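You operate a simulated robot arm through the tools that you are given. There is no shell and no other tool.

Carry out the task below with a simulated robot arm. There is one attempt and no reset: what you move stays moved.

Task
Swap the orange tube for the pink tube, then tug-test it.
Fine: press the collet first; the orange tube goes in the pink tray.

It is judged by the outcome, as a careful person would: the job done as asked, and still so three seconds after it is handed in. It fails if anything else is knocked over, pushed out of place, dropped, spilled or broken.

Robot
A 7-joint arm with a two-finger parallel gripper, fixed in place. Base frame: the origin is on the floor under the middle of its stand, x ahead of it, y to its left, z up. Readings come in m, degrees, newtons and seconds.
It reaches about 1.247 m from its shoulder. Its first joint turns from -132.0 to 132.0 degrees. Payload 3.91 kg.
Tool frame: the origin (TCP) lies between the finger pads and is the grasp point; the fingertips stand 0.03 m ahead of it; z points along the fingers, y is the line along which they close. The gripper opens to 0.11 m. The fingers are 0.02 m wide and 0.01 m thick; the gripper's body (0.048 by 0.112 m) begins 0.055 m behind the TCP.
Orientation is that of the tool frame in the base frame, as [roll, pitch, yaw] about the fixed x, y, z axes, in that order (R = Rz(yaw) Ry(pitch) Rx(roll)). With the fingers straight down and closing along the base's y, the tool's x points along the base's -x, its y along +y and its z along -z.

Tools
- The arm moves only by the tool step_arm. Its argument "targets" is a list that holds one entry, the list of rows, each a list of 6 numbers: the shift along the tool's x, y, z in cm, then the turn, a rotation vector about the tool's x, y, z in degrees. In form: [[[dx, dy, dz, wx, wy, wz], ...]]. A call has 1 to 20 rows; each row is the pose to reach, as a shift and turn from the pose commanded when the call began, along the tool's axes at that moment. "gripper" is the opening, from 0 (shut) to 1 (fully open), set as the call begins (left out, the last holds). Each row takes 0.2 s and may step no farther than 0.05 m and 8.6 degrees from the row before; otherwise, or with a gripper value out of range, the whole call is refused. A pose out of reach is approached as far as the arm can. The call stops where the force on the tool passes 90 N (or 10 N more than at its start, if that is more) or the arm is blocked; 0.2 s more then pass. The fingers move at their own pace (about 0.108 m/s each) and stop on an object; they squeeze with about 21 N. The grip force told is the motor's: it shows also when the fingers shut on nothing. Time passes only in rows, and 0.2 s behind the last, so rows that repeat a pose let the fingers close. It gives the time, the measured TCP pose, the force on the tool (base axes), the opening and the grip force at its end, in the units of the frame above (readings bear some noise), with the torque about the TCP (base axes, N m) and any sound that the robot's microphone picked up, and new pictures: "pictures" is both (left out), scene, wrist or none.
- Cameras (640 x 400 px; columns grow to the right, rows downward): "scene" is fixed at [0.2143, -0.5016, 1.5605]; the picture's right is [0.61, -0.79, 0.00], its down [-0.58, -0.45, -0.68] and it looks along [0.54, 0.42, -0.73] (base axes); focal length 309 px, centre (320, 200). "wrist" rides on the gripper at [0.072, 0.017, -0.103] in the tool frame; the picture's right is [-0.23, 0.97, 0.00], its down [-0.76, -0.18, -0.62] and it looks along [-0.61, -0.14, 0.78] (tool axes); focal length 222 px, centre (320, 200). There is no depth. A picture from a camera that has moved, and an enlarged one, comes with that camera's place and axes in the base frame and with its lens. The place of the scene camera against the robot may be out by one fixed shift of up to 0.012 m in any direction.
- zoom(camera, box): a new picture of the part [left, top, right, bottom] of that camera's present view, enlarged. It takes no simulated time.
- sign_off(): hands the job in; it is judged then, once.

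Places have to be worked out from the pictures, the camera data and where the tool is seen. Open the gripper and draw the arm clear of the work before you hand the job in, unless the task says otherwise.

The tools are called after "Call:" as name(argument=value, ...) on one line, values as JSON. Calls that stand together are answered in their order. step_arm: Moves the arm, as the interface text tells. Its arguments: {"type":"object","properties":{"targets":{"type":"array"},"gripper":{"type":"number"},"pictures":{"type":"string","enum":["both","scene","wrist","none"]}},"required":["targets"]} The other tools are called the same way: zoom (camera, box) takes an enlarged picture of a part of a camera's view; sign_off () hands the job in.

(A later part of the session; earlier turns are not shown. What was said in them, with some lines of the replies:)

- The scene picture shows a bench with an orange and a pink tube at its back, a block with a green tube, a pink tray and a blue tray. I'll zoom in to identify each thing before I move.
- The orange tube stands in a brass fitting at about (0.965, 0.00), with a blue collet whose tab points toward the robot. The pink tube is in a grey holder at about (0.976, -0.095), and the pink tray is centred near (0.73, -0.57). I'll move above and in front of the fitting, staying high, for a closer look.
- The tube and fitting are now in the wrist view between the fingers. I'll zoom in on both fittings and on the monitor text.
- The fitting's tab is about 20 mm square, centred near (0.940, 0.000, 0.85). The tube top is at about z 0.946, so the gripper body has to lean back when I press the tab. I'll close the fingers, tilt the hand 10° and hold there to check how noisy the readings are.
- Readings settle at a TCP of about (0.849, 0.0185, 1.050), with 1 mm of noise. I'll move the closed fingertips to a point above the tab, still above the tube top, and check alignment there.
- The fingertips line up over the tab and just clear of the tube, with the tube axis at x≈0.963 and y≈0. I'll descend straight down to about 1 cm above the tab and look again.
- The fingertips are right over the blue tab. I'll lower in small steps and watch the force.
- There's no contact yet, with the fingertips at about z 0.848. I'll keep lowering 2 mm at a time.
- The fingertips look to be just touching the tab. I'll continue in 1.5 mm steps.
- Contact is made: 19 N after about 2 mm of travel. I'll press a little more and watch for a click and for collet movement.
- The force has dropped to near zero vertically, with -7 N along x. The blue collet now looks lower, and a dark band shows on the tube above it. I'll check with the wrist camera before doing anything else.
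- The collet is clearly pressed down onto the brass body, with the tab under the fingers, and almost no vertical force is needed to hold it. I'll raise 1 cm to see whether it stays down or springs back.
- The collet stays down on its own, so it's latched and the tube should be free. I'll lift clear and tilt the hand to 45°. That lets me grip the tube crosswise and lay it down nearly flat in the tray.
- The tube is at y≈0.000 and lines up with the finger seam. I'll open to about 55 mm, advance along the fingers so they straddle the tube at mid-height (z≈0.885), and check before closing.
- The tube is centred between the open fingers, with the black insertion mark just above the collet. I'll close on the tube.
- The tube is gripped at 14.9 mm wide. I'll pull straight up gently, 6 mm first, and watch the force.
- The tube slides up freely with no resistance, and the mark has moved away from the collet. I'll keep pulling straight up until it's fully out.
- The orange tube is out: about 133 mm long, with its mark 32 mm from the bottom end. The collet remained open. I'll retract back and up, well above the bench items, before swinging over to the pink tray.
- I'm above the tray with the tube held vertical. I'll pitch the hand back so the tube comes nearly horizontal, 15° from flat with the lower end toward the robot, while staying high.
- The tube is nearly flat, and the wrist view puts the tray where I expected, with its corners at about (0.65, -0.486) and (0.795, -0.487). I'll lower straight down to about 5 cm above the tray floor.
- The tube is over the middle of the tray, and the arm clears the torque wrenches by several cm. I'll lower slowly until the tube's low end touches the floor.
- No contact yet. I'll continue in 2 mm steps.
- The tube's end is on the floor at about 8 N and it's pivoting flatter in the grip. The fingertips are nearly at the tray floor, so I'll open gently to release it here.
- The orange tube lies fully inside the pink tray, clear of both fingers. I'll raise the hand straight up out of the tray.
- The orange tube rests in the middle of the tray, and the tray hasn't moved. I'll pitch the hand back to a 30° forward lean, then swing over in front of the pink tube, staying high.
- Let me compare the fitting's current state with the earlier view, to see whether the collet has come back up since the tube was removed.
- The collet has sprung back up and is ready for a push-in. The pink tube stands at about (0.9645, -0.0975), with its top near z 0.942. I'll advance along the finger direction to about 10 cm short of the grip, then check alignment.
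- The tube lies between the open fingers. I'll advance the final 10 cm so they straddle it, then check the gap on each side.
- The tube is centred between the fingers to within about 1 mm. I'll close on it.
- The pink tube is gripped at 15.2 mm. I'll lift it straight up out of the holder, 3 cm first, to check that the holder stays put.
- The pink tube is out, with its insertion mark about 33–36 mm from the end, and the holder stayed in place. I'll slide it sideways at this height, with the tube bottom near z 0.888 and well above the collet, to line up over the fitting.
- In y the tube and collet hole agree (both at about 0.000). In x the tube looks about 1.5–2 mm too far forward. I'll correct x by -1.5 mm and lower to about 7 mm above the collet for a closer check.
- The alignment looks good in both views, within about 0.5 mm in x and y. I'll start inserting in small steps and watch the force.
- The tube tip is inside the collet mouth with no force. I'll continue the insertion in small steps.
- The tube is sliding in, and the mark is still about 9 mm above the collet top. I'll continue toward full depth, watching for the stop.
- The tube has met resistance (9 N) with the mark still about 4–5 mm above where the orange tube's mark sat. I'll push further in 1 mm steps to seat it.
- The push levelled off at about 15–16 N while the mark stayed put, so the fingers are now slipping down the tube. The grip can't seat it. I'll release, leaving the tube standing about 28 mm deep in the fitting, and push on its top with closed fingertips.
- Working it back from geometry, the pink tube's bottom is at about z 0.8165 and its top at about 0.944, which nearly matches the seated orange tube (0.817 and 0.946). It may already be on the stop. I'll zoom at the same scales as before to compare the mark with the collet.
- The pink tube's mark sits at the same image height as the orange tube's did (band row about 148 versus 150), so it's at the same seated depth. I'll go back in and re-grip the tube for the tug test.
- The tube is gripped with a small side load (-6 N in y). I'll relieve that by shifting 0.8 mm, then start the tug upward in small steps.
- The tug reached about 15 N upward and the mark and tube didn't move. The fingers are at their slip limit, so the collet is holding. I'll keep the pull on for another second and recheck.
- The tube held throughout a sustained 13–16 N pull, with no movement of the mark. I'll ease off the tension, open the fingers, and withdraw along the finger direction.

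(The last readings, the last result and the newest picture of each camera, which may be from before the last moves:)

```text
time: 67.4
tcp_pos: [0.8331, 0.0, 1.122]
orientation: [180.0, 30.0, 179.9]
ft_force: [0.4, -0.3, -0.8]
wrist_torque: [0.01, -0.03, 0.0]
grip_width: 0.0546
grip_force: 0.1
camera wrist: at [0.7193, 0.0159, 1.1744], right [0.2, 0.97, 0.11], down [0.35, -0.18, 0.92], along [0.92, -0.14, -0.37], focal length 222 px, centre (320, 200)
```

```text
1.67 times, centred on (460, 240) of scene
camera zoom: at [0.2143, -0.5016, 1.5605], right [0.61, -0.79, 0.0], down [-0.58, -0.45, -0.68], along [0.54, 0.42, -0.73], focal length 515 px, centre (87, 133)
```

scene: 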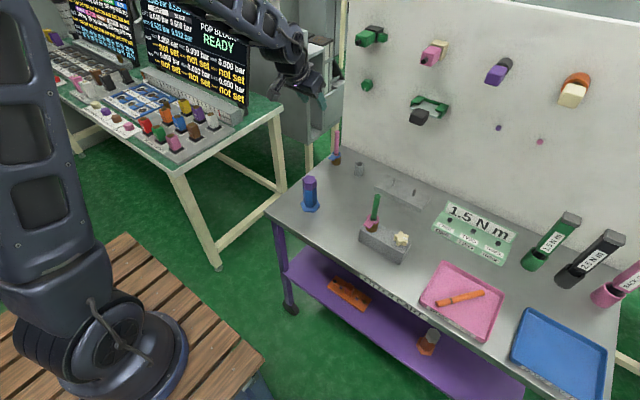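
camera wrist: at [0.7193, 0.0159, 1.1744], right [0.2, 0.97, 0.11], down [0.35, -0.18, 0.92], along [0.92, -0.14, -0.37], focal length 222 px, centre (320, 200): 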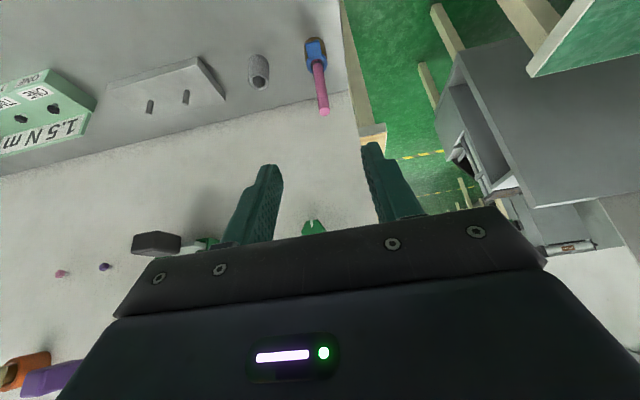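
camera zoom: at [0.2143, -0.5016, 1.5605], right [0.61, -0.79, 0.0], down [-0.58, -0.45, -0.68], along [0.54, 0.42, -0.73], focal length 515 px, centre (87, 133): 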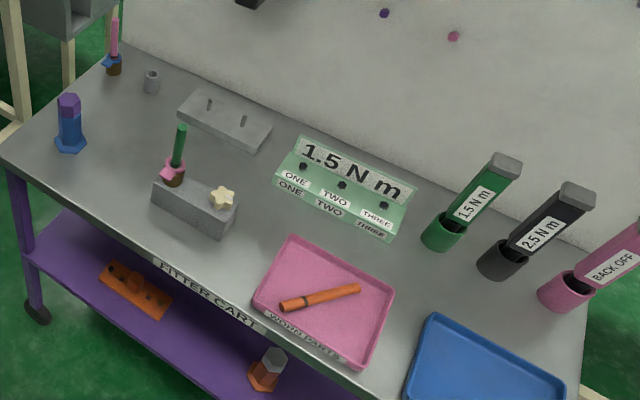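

The pink tube stands locked in the fitting with the collet up, the orange tube is in the pink tray, and nothing else on the bench has moved. I'll open the gripper fully and withdraw to near the start position.

Call:
step_arm(targets=[[[2.56, 2.66, -1.48, 0, 0, 0], [5.12, 5.32, -2.96, 0, 0, 0], [7.68, 7.98, -4.44, 0, 0, 0], [10.24, 10.64, -5.92, 0, 0, 0], [12.8, 13.3, -7.4, 0, 0, 0], [12.8, 13.3, -7.4, 0, 0, 0]]], gripper=1, pictures="both")

Call:
zoom(camera="scene", box=[325, 145, 355, 170])

Call:
zoom(camera="scene", box=[310, 120, 390, 190])

Call:
zoom(camera="scene", box=[410, 250, 530, 350])

```text
time: 68.8
tcp_pos: [0.685, 0.135, 1.12]
orientation: [-180.0, 30.0, 179.9]
ft_force: [0.2, -0.1, 0.6]
wrist_torque: [0.01, 0.01, -0.02]
grip_width: 0.1102
grip_force: 0.1
camera wrist: at [0.5705, 0.1509, 1.1732], right [0.2, 0.97, 0.11], down [0.35, -0.18, 0.92], along [0.92, -0.14, -0.37], focal length 222 px, centre (320, 200)
```

scene: 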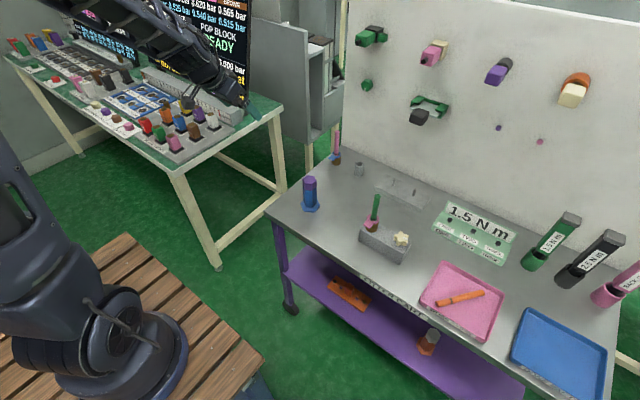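
wrist: 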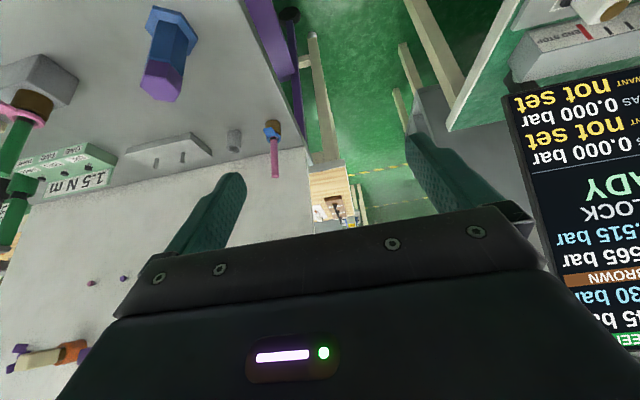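

```text
16.00 times, centred on (340, 158) of scene
camera zoom: at [0.2143, -0.5016, 1.5605], right [0.61, -0.79, 0.0], down [-0.58, -0.45, -0.68], along [0.54, 0.42, -0.73], focal length 4942 px, centre (0, 880)
```

zoom: 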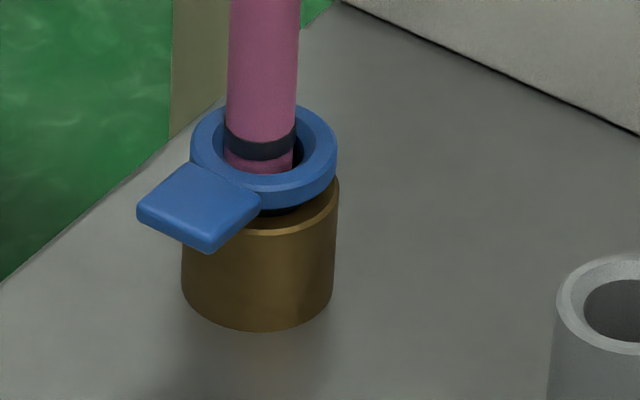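

```text
5.71 times, centred on (350, 155) of scene
camera zoom: at [0.2143, -0.5016, 1.5605], right [0.61, -0.79, 0.0], down [-0.58, -0.45, -0.68], along [0.54, 0.42, -0.73], focal length 1765 px, centre (149, 457)
```

zoom: 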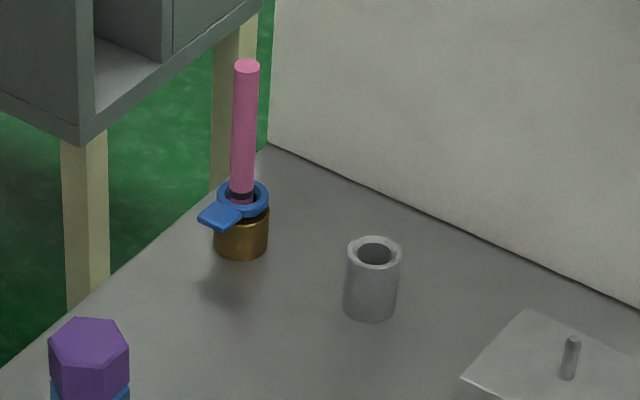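

```text
4.00 times, centred on (470, 300) of scene
camera zoom: at [0.2143, -0.5016, 1.5605], right [0.61, -0.79, 0.0], down [-0.58, -0.45, -0.68], along [0.54, 0.42, -0.73], focal length 1235 px, centre (-280, -200)
```

zoom: 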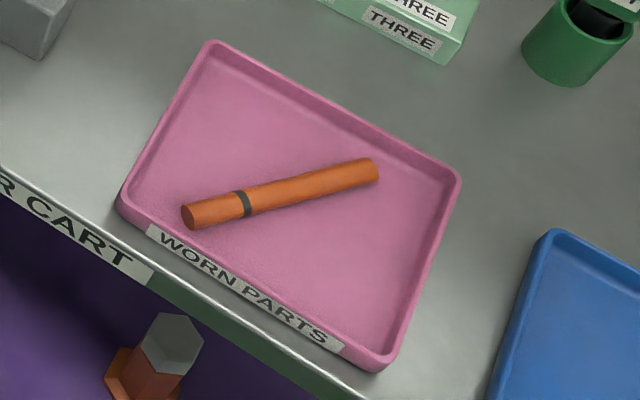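

Everything is in place, but the pink tube's top looks up to about 1.4 mm higher than the orange's did, and the grip could only push with about 16 N. I'll be thorough and push firmly on the tube top with closed fingertips, to confirm it's on the stop. First I'll return to a spot above and in front of it.

Call:
step_arm(targets=[[[-2.77, -2.23, 2.37, 0, 0, 0], [-5.54, -4.47, 4.74, 0, 0, 0], [-8.31, -6.7, 7.1, 0, 0, 0], [-11.08, -8.93, 9.47, 0, 0, 0], [-13.85, -11.17, 11.84, 0, 0, 0], [-16.62, -13.4, 14.21, 0, 0, 0], [-16.62, -13.4, 14.21, 0, 0, 0]]], gripper=0, pictures="wrist")

Call:
step_arm(targets=[[[0, 0, 0, 0, 0, 0]]], pictures="none")

Call:
zoom(camera="wrist", box=[250, 40, 410, 200])

```text
time: 70.4
tcp_pos: [0.8982, -0.0005, 1.0805]
orientation: [-180.0, 30.0, -180.0]
ft_force: [-0.1, -0.9, 0.4]
wrist_torque: [-0.03, 0.02, 0.01]
grip_width: 0.0001
grip_force: 20.7
camera wrist: at [0.7838, 0.0159, 1.1344], right [0.2, 0.97, 0.11], down [0.35, -0.18, 0.92], along [0.92, -0.14, -0.37], focal length 222 px, centre (320, 200)
```

wrist: 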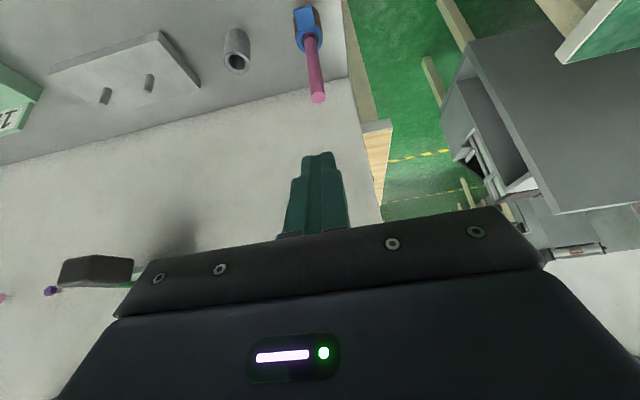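

```text
time: 70.8
tcp_pos: [0.8998, 0.0003, 1.082]
orientation: [180.0, 30.0, -180.0]
ft_force: [-0.8, 0.2, 0.2]
wrist_torque: [0.01, -0.01, -0.01]
grip_width: 0.0001
grip_force: 20.7
```

```text
2.50 times, centred on (330, 120) of wrist
camera zoom: at [0.7836, 0.016, 1.1343], right [0.2, 0.97, 0.11], down [0.35, -0.18, 0.92], along [0.92, -0.14, -0.37], focal length 555 px, centre (295, 400)
```

zoom: 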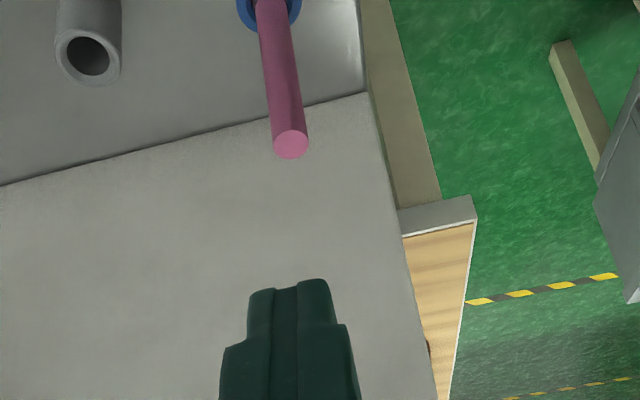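

The tube top is at about (0.9615, 0.0005, 0.945). I'll position the closed fingertips about 2 cm above it.

Call:
step_arm(targets=[[[-0.24, 0.02, 3.25, 0, 0, 0], [-0.47, 0.04, 6.5, 0, 0, 0], [-0.71, 0.05, 9.76, 0, 0, 0], [-0.71, 0.05, 9.76, 0, 0, 0]]], pictures="both")

Call:
zoom(camera="wrist", box=[260, 60, 380, 180])

Call:
zoom(camera="scene", box=[315, 100, 365, 160])

```text
time: 71.8
tcp_pos: [0.9557, -0.0017, 0.9992]
orientation: [179.9, 30.1, 180.0]
ft_force: [0.3, 0.0, 0.0]
wrist_torque: [-0.02, 0.02, -0.05]
grip_width: 0.0
grip_force: 20.8
camera wrist: at [0.8408, 0.0149, 1.052], right [0.2, 0.97, 0.11], down [0.35, -0.18, 0.92], along [0.92, -0.14, -0.37], focal length 222 px, centre (320, 200)
```

scene: 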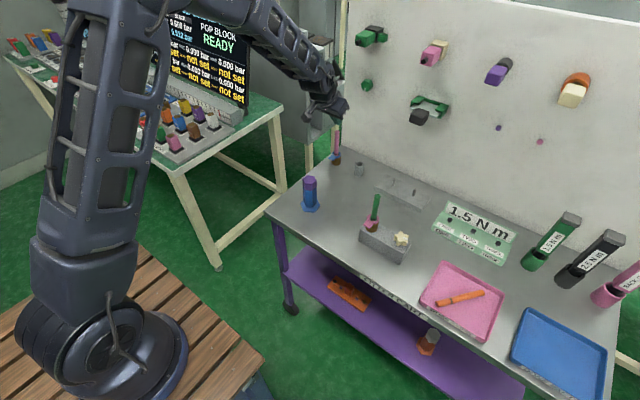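
wrist: 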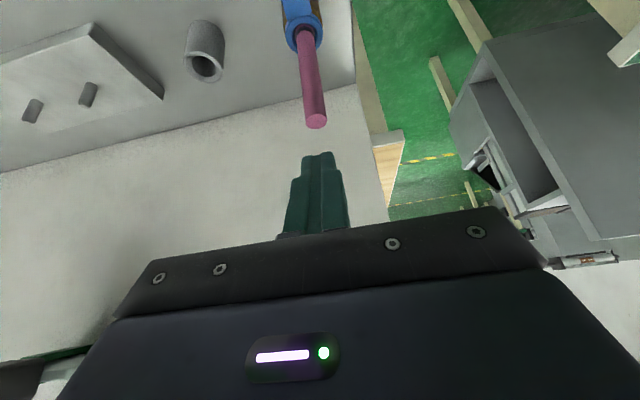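

```text
3.33 times, centred on (320, 120) of wrist
camera zoom: at [0.8408, 0.0149, 1.052], right [0.2, 0.97, 0.11], down [0.35, -0.18, 0.92], along [0.92, -0.14, -0.37], focal length 740 px, centre (320, 467)
```

zoom: 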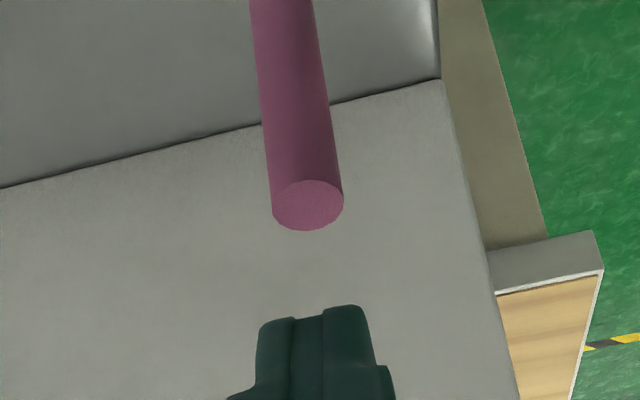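

```text
6.67 times, centred on (340, 130) of scene
camera zoom: at [0.2143, -0.5016, 1.5605], right [0.61, -0.79, 0.0], down [-0.58, -0.45, -0.68], along [0.54, 0.42, -0.73], focal length 2059 px, centre (187, 667)
```

zoom: 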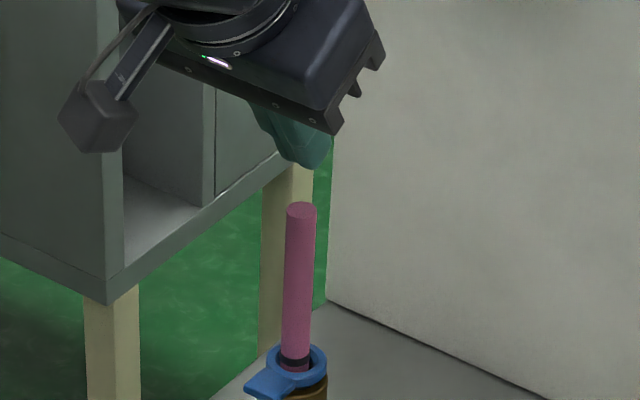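

The fingertips sit just above the tube top and are aligned with it. I'll descend until contact and press gradually, to no more than about 30 N.

Call:
step_arm(targets=[[[0.5, 0, 0.866, 0, 0, 0], [0.8, 0, 1.386, 0, 0, 0], [0.9, 0, 1.559, 0, 0, 0], [0.9, 0, 1.559, 0, 0, 0]]], pictures="none")

Call:
step_arm(targets=[[[0.1, 0, 0.173, 0, 0, 0], [0.1, 0, 0.173, 0, 0, 0]]], pictures="none")

Call:
step_arm(targets=[[[0.1, 0, 0.173, 0, 0, 0], [0.1, 0, 0.173, 0, 0, 0]]], pictures="both")

Call:
zoom(camera="scene", box=[315, 100, 365, 160])

Call:
zoom(camera="wrist", box=[260, 60, 380, 180])

```text
time: 72.8
tcp_pos: [0.9562, -0.0019, 0.9806]
orientation: [-179.9, 30.1, 179.9]
ft_force: [-0.5, 0.2, -0.5]
wrist_torque: [-0.01, 0.0, 0.03]
grip_width: 0.0
grip_force: 21.0
```

```text
time: 73.4
tcp_pos: [0.9559, -0.002, 0.9784]
orientation: [180.0, 30.0, 179.9]
ft_force: [0.7, 0.4, -0.9]
wrist_torque: [-0.03, 0.02, 0.03]
grip_width: 0.0002
grip_force: 21.8
```

```text
time: 74.0
tcp_pos: [0.956, -0.0004, 0.9764]
orientation: [180.0, 29.9, 180.0]
ft_force: [-0.6, 0.9, 0.1]
wrist_torque: [-0.01, -0.02, 0.03]
grip_width: 0.0
grip_force: 21.3
camera wrist: at [0.8415, 0.0147, 1.0303], right [0.2, 0.97, 0.11], down [0.35, -0.18, 0.92], along [0.92, -0.14, -0.37], focal length 222 px, centre (320, 200)
```

scene: 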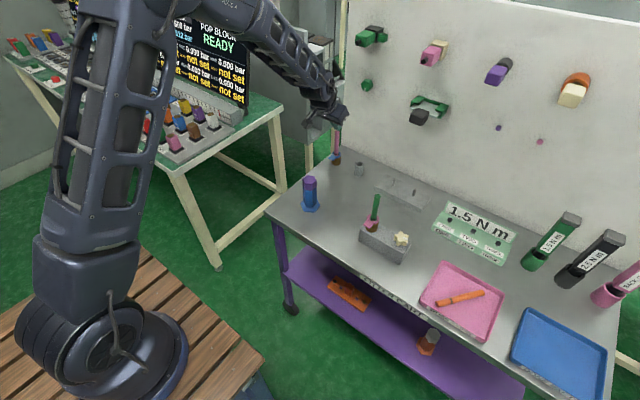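
wrist: 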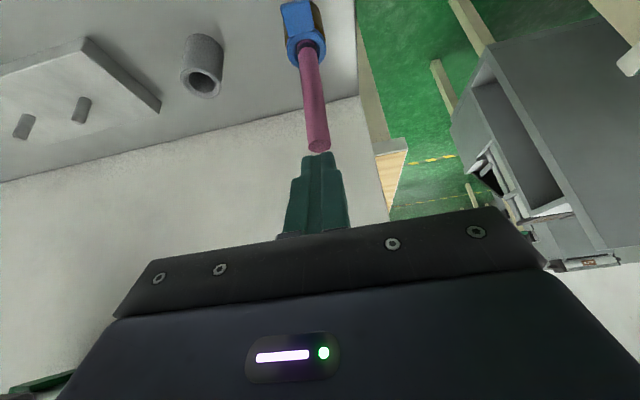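

```text
6.67 times, centred on (340, 130) of scene
camera zoom: at [0.2143, -0.5016, 1.5605], right [0.61, -0.79, 0.0], down [-0.58, -0.45, -0.68], along [0.54, 0.42, -0.73], focal length 2059 px, centre (187, 667)
```

zoom: 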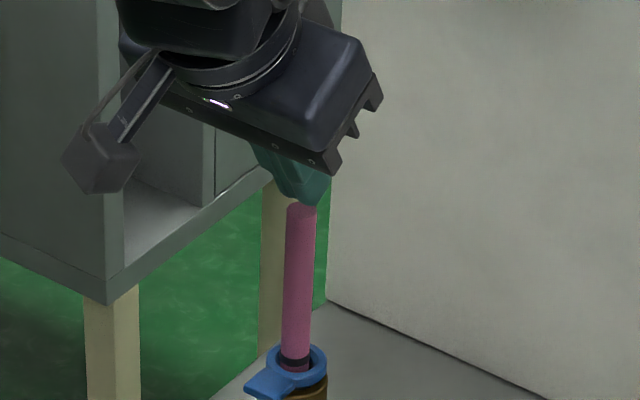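

```text
3.33 times, centred on (320, 120) of wrist
camera zoom: at [0.8415, 0.0147, 1.0303], right [0.2, 0.97, 0.11], down [0.35, -0.18, 0.92], along [0.92, -0.14, -0.37], focal length 740 px, centre (320, 467)
```

zoom: 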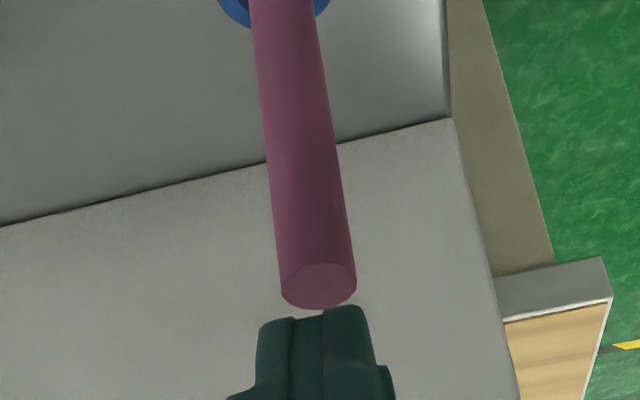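

The fingertips are about 1 mm above the tube top. I'll press down in 1 mm steps.

Call:
step_arm(targets=[[[0.05, 0, 0.087, 0, 0, 0], [0.1, 0, 0.173, 0, 0, 0], [0.1, 0, 0.173, 0, 0, 0]]], pictures="none")

Call:
step_arm(targets=[[[0.05, 0, 0.087, 0, 0, 0], [0.05, 0, 0.087, 0, 0, 0]]], pictures="none")

Call:
step_arm(targets=[[[0.05, 0, 0.087, 0, 0, 0], [0.05, 0, 0.087, 0, 0, 0]]], pictures="none")

```text
time: 74.8
tcp_pos: [0.957, -0.0012, 0.9747]
orientation: [180.0, 30.0, 180.0]
ft_force: [0.0, -0.4, 0.3]
wrist_torque: [0.02, 0.01, 0.0]
grip_width: 0.0
grip_force: 21.0
```

```text
time: 75.4
tcp_pos: [0.9562, -0.001, 0.9739]
orientation: [-180.0, 30.0, -180.0]
ft_force: [0.1, 1.1, -0.2]
wrist_torque: [0.02, 0.0, -0.02]
grip_width: 0.0003
grip_force: 21.1
```

```text
time: 76.0
tcp_pos: [0.9553, -0.0007, 0.973]
orientation: [-179.9, 30.1, 179.9]
ft_force: [0.0, -0.4, -0.3]
wrist_torque: [0.05, 0.0, -0.02]
grip_width: 0.0
grip_force: 20.9
```

Call:
step_arm(targets=[[[0.05, 0, 0.087, 0, 0, 0], [0.05, 0, 0.087, 0, 0, 0]]], pictures="none")

Call:
step_arm(targets=[[[0.05, 0, 0.087, 0, 0, 0], [0.05, 0, 0.087, 0, 0, 0]]], pictures="both")

Call:
zoom(camera="wrist", box=[260, 60, 380, 180])

Call:
zoom(camera="scene", box=[322, 115, 357, 160])

```text
time: 76.6
tcp_pos: [0.9553, -0.0011, 0.9724]
orientation: [180.0, 30.0, 179.9]
ft_force: [-0.3, 0.4, 0.3]
wrist_torque: [0.04, 0.04, 0.0]
grip_width: 0.0
grip_force: 20.6
```

```text
time: 77.2
tcp_pos: [0.9558, -0.0003, 0.9709]
orientation: [-179.9, 30.0, 179.9]
ft_force: [-0.6, -0.8, 0.1]
wrist_torque: [-0.02, 0.02, -0.02]
grip_width: 0.0003
grip_force: 20.7
camera wrist: at [0.8409, 0.0157, 1.0236], right [0.2, 0.97, 0.11], down [0.35, -0.18, 0.92], along [0.92, -0.14, -0.37], focal length 222 px, centre (320, 200)
```

scene: 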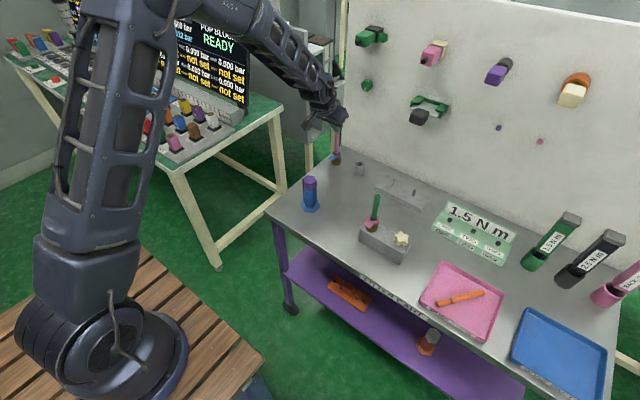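
wrist: 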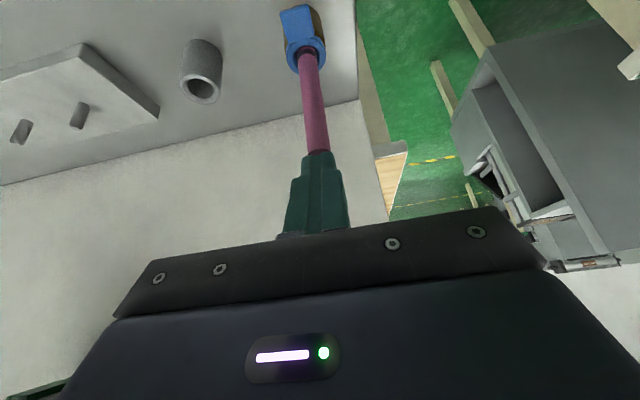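

```text
3.33 times, centred on (320, 120) of wrist
camera zoom: at [0.8409, 0.0157, 1.0236], right [0.2, 0.97, 0.11], down [0.35, -0.18, 0.92], along [0.92, -0.14, -0.37], focal length 740 px, centre (320, 467)
```

zoom: 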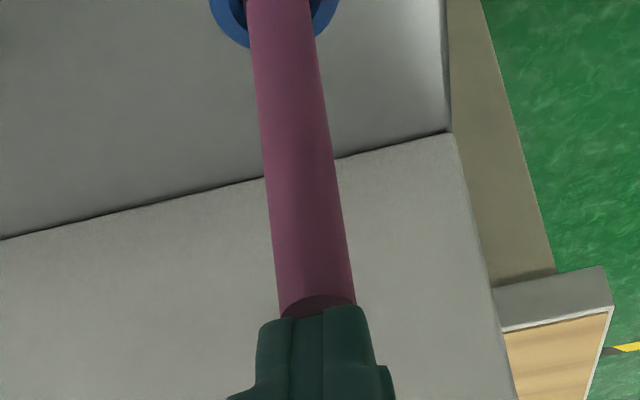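

```text
8.89 times, centred on (340, 138) of scene
camera zoom: at [0.2143, -0.5016, 1.5605], right [0.61, -0.79, 0.0], down [-0.58, -0.45, -0.68], along [0.54, 0.42, -0.73], focal length 2745 px, centre (147, 756)
```

zoom: 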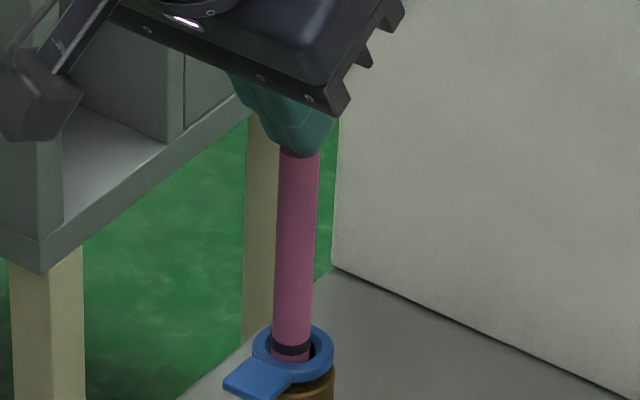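

The fingertips look right at the tube top now. I'll keep pressing in 1 mm steps.

Call:
step_arm(targets=[[[0.05, 0, 0.087, 0, 0, 0], [0.05, 0, 0.087, 0, 0, 0]]], pictures="none")

Call:
step_arm(targets=[[[0.05, 0, 0.087, 0, 0, 0], [0.05, 0, 0.087, 0, 0, 0]]], pictures="none")

Call:
step_arm(targets=[[[0.05, 0, 0.087, 0, 0, 0], [0.05, 0, 0.087, 0, 0, 0]]], pictures="wrist")

Call:
zoom(camera="scene", box=[325, 145, 355, 170])

```text
time: 77.8
tcp_pos: [0.9549, -0.0, 0.9691]
orientation: [-180.0, 30.0, 180.0]
ft_force: [1.1, 0.1, -0.7]
wrist_torque: [0.0, 0.04, 0.03]
grip_width: 0.0
grip_force: 20.9
```

```text
time: 78.4
tcp_pos: [0.9547, 0.0004, 0.9692]
orientation: [-179.9, 29.9, 179.9]
ft_force: [0.5, 0.4, -0.1]
wrist_torque: [-0.02, 0.0, 0.03]
grip_width: 0.0002
grip_force: 21.0
```

```text
time: 79.0
tcp_pos: [0.9554, -0.0001, 0.9675]
orientation: [179.9, 30.1, 179.9]
ft_force: [-1.0, 0.3, 6.6]
wrist_torque: [-0.02, -0.09, 0.02]
grip_width: 0.0002
grip_force: 21.3
camera wrist: at [0.8411, 0.0159, 1.0206], right [0.2, 0.97, 0.11], down [0.35, -0.18, 0.92], along [0.92, -0.14, -0.37], focal length 222 px, centre (320, 200)
```

wrist: 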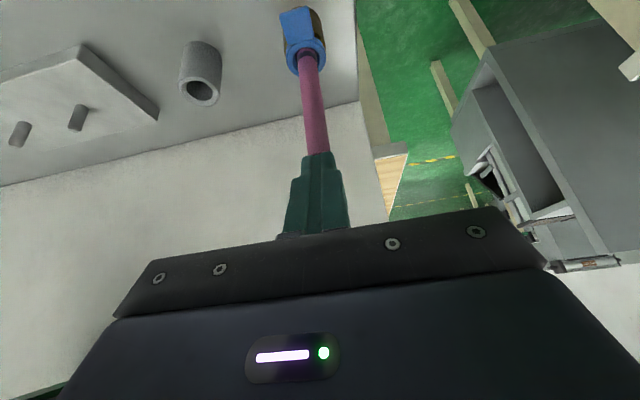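

```text
16.00 times, centred on (340, 158) of scene
camera zoom: at [0.2143, -0.5016, 1.5605], right [0.61, -0.79, 0.0], down [-0.58, -0.45, -0.68], along [0.54, 0.42, -0.73], focal length 4942 px, centre (0, 880)
```

zoom: 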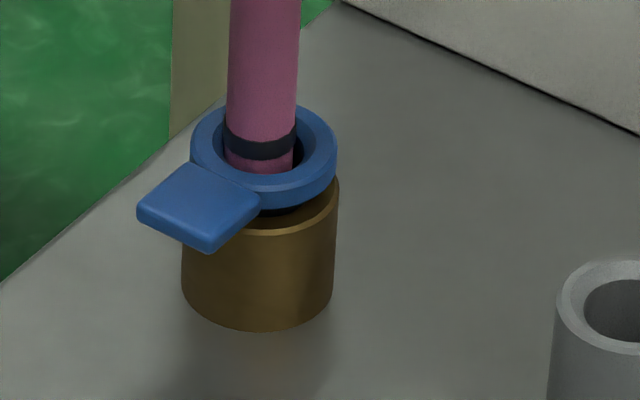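

Contact is at TCP z ≈ 0.968, with 6.6 N so far and the mark unmoved. I'll press further in 1 mm steps to about 30 N.

Call:
step_arm(targets=[[[0.05, 0, 0.087, 0, 0, 0], [0.05, 0, 0.087, 0, 0, 0]]], pictures="none")

Call:
step_arm(targets=[[[0.05, 0, 0.087, 0, 0, 0], [0.05, 0, 0.087, 0, 0, 0]]], pictures="wrist")

Call:
zoom(camera="scene", box=[325, 145, 355, 170])

```text
time: 79.6
tcp_pos: [0.9544, 0.0009, 0.9678]
orientation: [-180.0, 30.1, -179.9]
ft_force: [-1.1, -0.3, 11.3]
wrist_torque: [0.02, -0.07, 0.03]
grip_width: 0.0
grip_force: 21.1
```

```text
time: 80.2
tcp_pos: [0.9558, -0.0003, 0.9663]
orientation: [179.9, 30.1, -179.9]
ft_force: [-2.6, 1.8, 23.0]
wrist_torque: [0.09, -0.15, 0.02]
grip_width: 0.0001
grip_force: 20.9
camera wrist: at [0.8409, 0.0155, 1.0197], right [0.2, 0.97, 0.11], down [0.35, -0.18, 0.92], along [0.92, -0.14, -0.37], focal length 222 px, centre (320, 200)
```

wrist: 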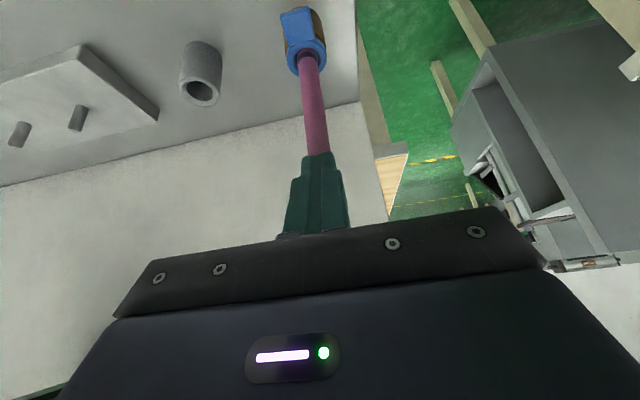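

```text
16.00 times, centred on (340, 158) of scene
camera zoom: at [0.2143, -0.5016, 1.5605], right [0.61, -0.79, 0.0], down [-0.58, -0.45, -0.68], along [0.54, 0.42, -0.73], focal length 4942 px, centre (0, 880)
```

zoom: 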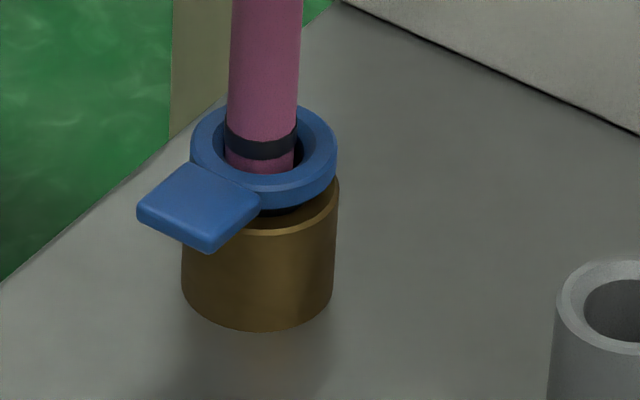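

At 23 N there's no movement. One more small press will confirm the stop.

Call:
step_arm(targets=[[[0.05, 0, 0.087, 0, 0, 0], [0.05, 0, 0.087, 0, 0, 0]]], pictures="wrist")

Call:
zoom(camera="scene", box=[325, 145, 355, 170])

```text
time: 80.8
tcp_pos: [0.9563, -0.001, 0.9669]
orientation: [180.0, 30.2, 180.0]
ft_force: [-5.0, 0.8, 37.8]
wrist_torque: [0.1, -0.25, 0.01]
grip_width: 0.0001
grip_force: 20.8
camera wrist: at [0.841, 0.0151, 1.0192], right [0.2, 0.97, 0.11], down [0.34, -0.18, 0.92], along [0.92, -0.14, -0.37], focal length 222 px, centre (320, 200)
```

wrist: 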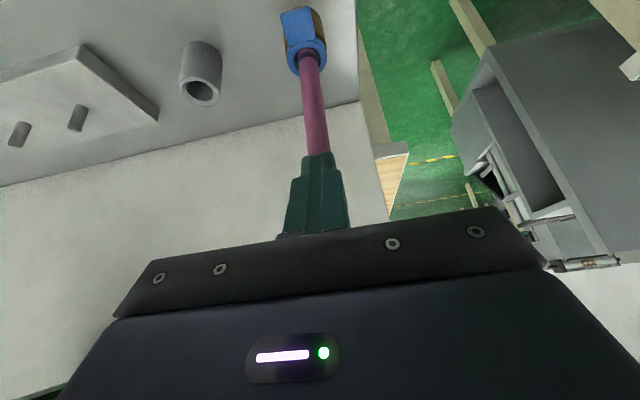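

```text
16.00 times, centred on (340, 158) of scene
camera zoom: at [0.2143, -0.5016, 1.5605], right [0.61, -0.79, 0.0], down [-0.58, -0.45, -0.68], along [0.54, 0.42, -0.73], focal length 4942 px, centre (0, 880)
```

zoom: 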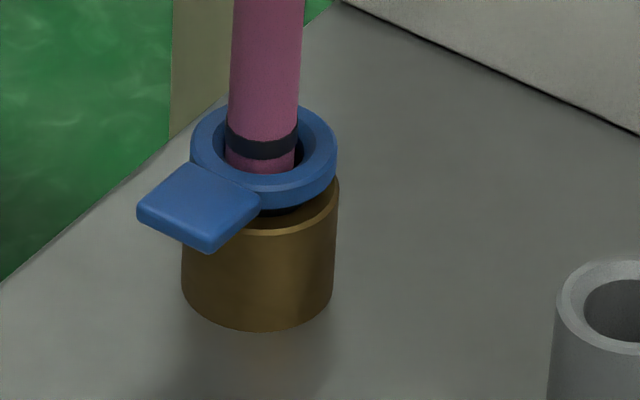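

At 38 N there's still no movement, so the tube is on its hard stop. I'll lift off and back to the pre-grasp pose with the fingers open, then do one last tug as the final check.

Call:
step_arm(targets=[[[-0.5, 0, -0.87, 0, 0, 0], [-1.5, 0, -2.6, 0, 0, 0], [0.5, 0, -5.0, 0, 0, 0], [3.0, 0, -6.33, 0, 0, 0], [3.0, 0, -6.33, 0, 0, 0]]], pictures="none")

Call:
step_arm(targets=[[[0, 0, 0, 0, 0, 0], [0, 0, 0, 0, 0, 0]]], gripper=0.5, pictures="wrist")

```text
time: 82.0
tcp_pos: [0.8957, -0.0007, 1.003]
orientation: [180.0, 29.9, -180.0]
ft_force: [-0.8, -1.1, 0.0]
wrist_torque: [0.01, 0.01, -0.01]
grip_width: 0.0001
grip_force: 21.3
```

```text
time: 82.6
tcp_pos: [0.8978, -0.0002, 1.004]
orientation: [-180.0, 30.0, 180.0]
ft_force: [-0.5, -0.2, 0.4]
wrist_torque: [0.0, -0.01, 0.01]
grip_width: 0.055
grip_force: 0.0
camera wrist: at [0.7827, 0.0153, 1.0567], right [0.2, 0.97, 0.11], down [0.35, -0.18, 0.92], along [0.92, -0.14, -0.37], focal length 222 px, centre (320, 200)
```

wrist: 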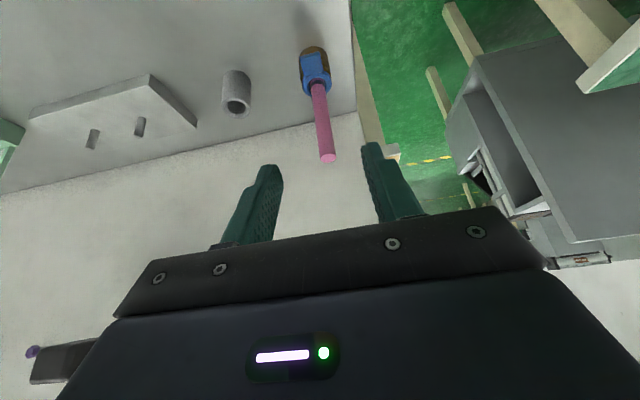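

The tube is between the open fingers. I'll advance, close on it, and tug.

Call:
step_arm(targets=[[[0, 0, 3.0, 0, 0, 0], [0, 0, 6.0, 0, 0, 0], [0, 0, 9.0, 0, 0, 0], [0, 0, 11.6, 0, 0, 0], [0, 0, 11.6, 0, 0, 0]]], pictures="none")

Call:
step_arm(targets=[[[0, 0, 0, 0, 0, 0], [0, 0, 0, 0, 0, 0], [0, 0, 0, 0, 0, 0]]], gripper=0, pictures="none")

Call:
step_arm(targets=[[[-0.05, 0, -0.087, 0, 0, 0], [-0.075, 0, -0.13, 0, 0, 0], [-0.075, 0, -0.13, 0, 0, 0], [-0.075, 0, -0.13, 0, 0, 0]]], pictures="wrist")

Call:
zoom(camera="scene", box=[325, 145, 355, 170])

```text
time: 83.8
tcp_pos: [0.9552, -0.0014, 0.9041]
orientation: [180.0, 29.9, -180.0]
ft_force: [-0.6, -0.6, 0.1]
wrist_torque: [-0.01, -0.01, 0.04]
grip_width: 0.055
grip_force: 0.1
```

```text
time: 84.6
tcp_pos: [0.9555, 0.0001, 0.9054]
orientation: [-180.0, 30.0, 180.0]
ft_force: [2.7, 8.6, 0.1]
wrist_torque: [0.39, -0.17, 0.14]
grip_width: 0.015
grip_force: 20.8
```

```text
time: 85.6
tcp_pos: [0.9549, -0.0011, 0.9062]
orientation: [180.0, 30.0, 180.0]
ft_force: [-0.6, 12.3, -11.3]
wrist_torque: [0.52, 0.21, 0.17]
grip_width: 0.0149
grip_force: 20.8
camera wrist: at [0.8411, 0.0152, 0.9582], right [0.2, 0.97, 0.11], down [0.35, -0.18, 0.92], along [0.92, -0.14, -0.38], focal length 222 px, centre (320, 200)
```

wrist: 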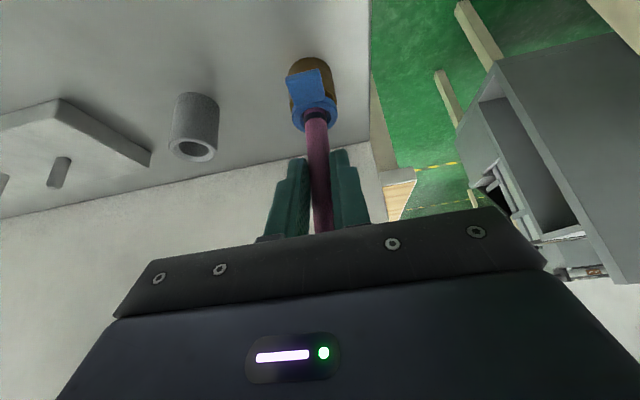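

```text
16.00 times, centred on (340, 158) of scene
camera zoom: at [0.2143, -0.5016, 1.5605], right [0.61, -0.79, 0.0], down [-0.58, -0.45, -0.68], along [0.54, 0.42, -0.73], focal length 4942 px, centre (0, 880)
```

zoom: 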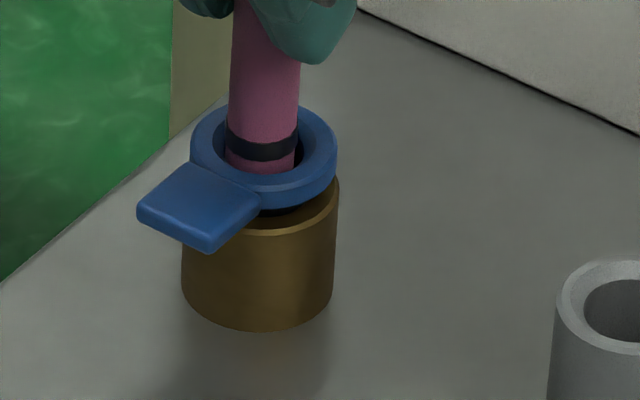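

The tube held again under 11 N of pull plus some side load, and the mark didn't move. I'll ease the load, open, and withdraw for good.

Call:
step_arm(targets=[[[0.05, 0.1, 0.087, 0, 0, 0], [0.05, 0.1, 0.087, 0, 0, 0]]], pictures="none")

Call:
step_arm(targets=[[[0, 0, 0, 0, 0, 0], [0, 0, 0, 0, 0, 0], [0, 0, 0, 0, 0, 0]]], gripper=0.5, pictures="wrist")

Call:
step_arm(targets=[[[0, 0, -2.0, 0, 0, 0], [0, 0, -5.0, 0, 0, 0], [0, 0, -8.5, 0, 0, 0], [0, 0, -12.0, 0, 0, 0], [0, 0, -16.5, 0, 0, 0], [0, 0, -21.0, 0, 0, 0], [0, 0, -25.0, 0, 0, 0]]], pictures="none")

Call:
step_arm(targets=[[[2.56, 2.66, -1.48, 0, 0, 0], [5.12, 5.32, -2.96, 0, 0, 0], [7.68, 7.98, -4.44, 0, 0, 0], [10.24, 10.64, -5.92, 0, 0, 0], [12.8, 13.3, -7.4, 0, 0, 0], [12.8, 13.3, -7.4, 0, 0, 0]]], gripper=1, pictures="both")

Call:
zoom(camera="scene", box=[325, 120, 360, 170])

Call:
zoom(camera="scene", box=[280, 120, 640, 360])

```text
time: 86.2
tcp_pos: [0.9555, -0.0001, 0.905]
orientation: [-179.9, 30.1, 179.9]
ft_force: [-8.9, 5.3, -0.6]
wrist_torque: [0.24, 0.68, 0.11]
grip_width: 0.0146
grip_force: 21.6
```

```text
time: 87.0
tcp_pos: [0.9552, 0.0017, 0.9052]
orientation: [179.9, 30.0, 179.9]
ft_force: [0.2, -0.9, -0.2]
wrist_torque: [-0.03, 0.02, 0.02]
grip_width: 0.0551
grip_force: 0.1
camera wrist: at [0.8418, 0.016, 0.9579], right [0.2, 0.97, 0.11], down [0.35, -0.18, 0.92], along [0.92, -0.14, -0.37], focal length 222 px, centre (320, 200)
```

wrist: 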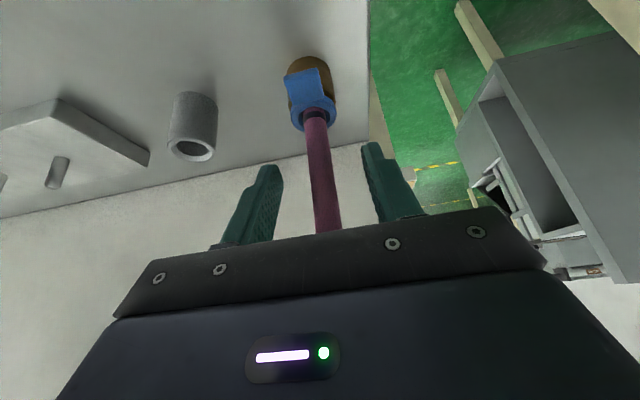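

```text
time: 88.6
tcp_pos: [0.8295, 0.0024, 1.1201]
orientation: [-179.9, 30.0, 179.9]
ft_force: [0.3, 0.3, 0.2]
wrist_torque: [-0.01, 0.03, -0.02]
grip_width: 0.0549
grip_force: 0.0
```

```text
time: 90.0
tcp_pos: [0.6828, 0.1321, 1.1199]
orientation: [-180.0, 30.0, 179.9]
ft_force: [-0.3, -0.7, 0.0]
wrist_torque: [0.0, -0.02, 0.03]
grip_width: 0.1099
grip_force: 0.1
camera wrist: at [0.5686, 0.1484, 1.1723], right [0.2, 0.97, 0.11], down [0.35, -0.18, 0.92], along [0.92, -0.14, -0.37], focal length 222 px, centre (320, 200)
```

scene: 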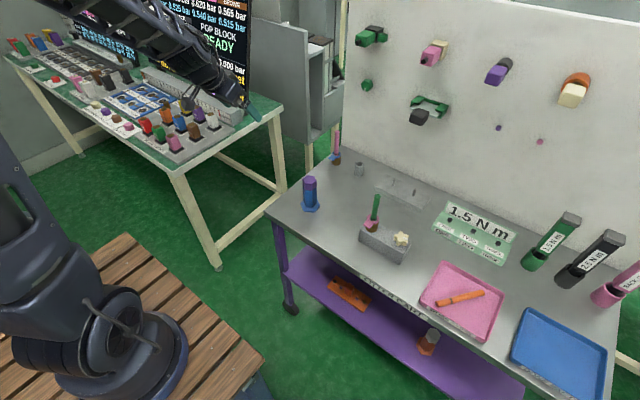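
wrist: 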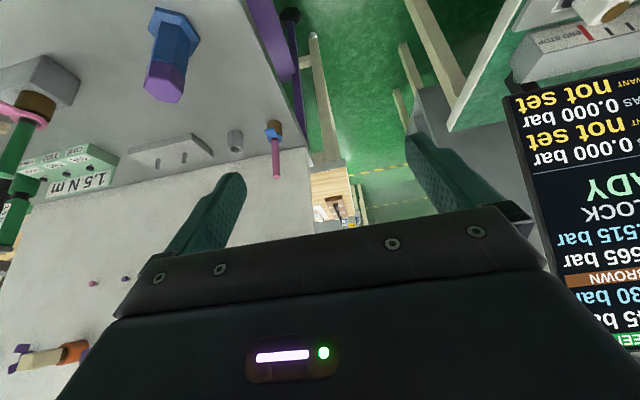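

```text
8.00 times, centred on (342, 145) of scene
camera zoom: at [0.2143, -0.5016, 1.5605], right [0.61, -0.79, 0.0], down [-0.58, -0.45, -0.68], along [0.54, 0.42, -0.73], focal length 2471 px, centre (140, 640)
```

zoom: 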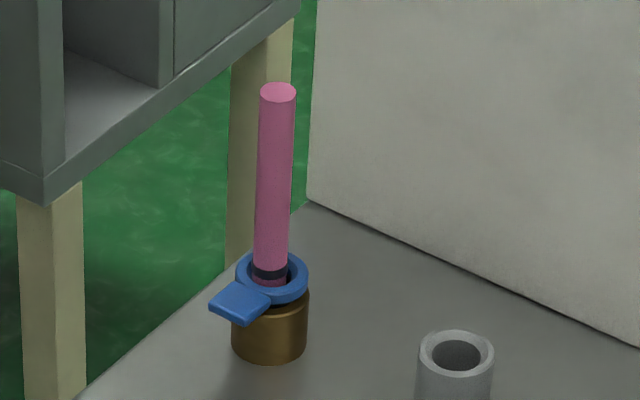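

```text
1.67 times, centred on (460, 240) of scene
camera zoom: at [0.2143, -0.5016, 1.5605], right [0.61, -0.79, 0.0], down [-0.58, -0.45, -0.68], along [0.54, 0.42, -0.73], focal length 515 px, centre (87, 133)
```

zoom: 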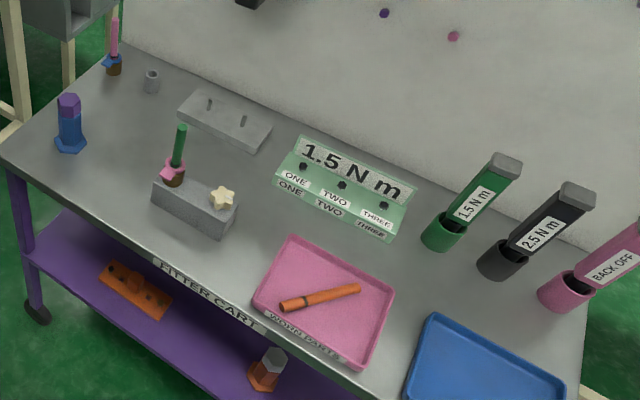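

The pink tube is seated in the fitting and held under the tug test, and the orange tube lies in the pink tray. Nothing else has been disturbed, the gripper is open, and the arm is clear of the bench, so I'm handing the job in.

Call:
sign_off()

```text
The job is handed in.
```

The swap is done: the pink tube is locked in the fitting, it held under the tug test, and the orange tube is in the pink tray.

- **Orange tube out:** I pressed the collet's tab first. It latched down and the tube slid out with no resistance. I laid the tube in the pink "WORN PARTS" tray.
- **Pink tube in:** The tube is on its stop. A 38 N push on its top didn't move it, and its insertion mark sits at about the same height as the orange tube's did. The collet came back up once the orange tube was out.
- **Tug test:** I tugged twice, the second time after the 38 N push, to about 16 N and then 11 N. The mark didn't move either time. About 16 N is the most I could pull, because the fingers slip on the tube beyond that.

In the final pictures nothing else on the bench looks moved. The gripper is open and the arm is clear.
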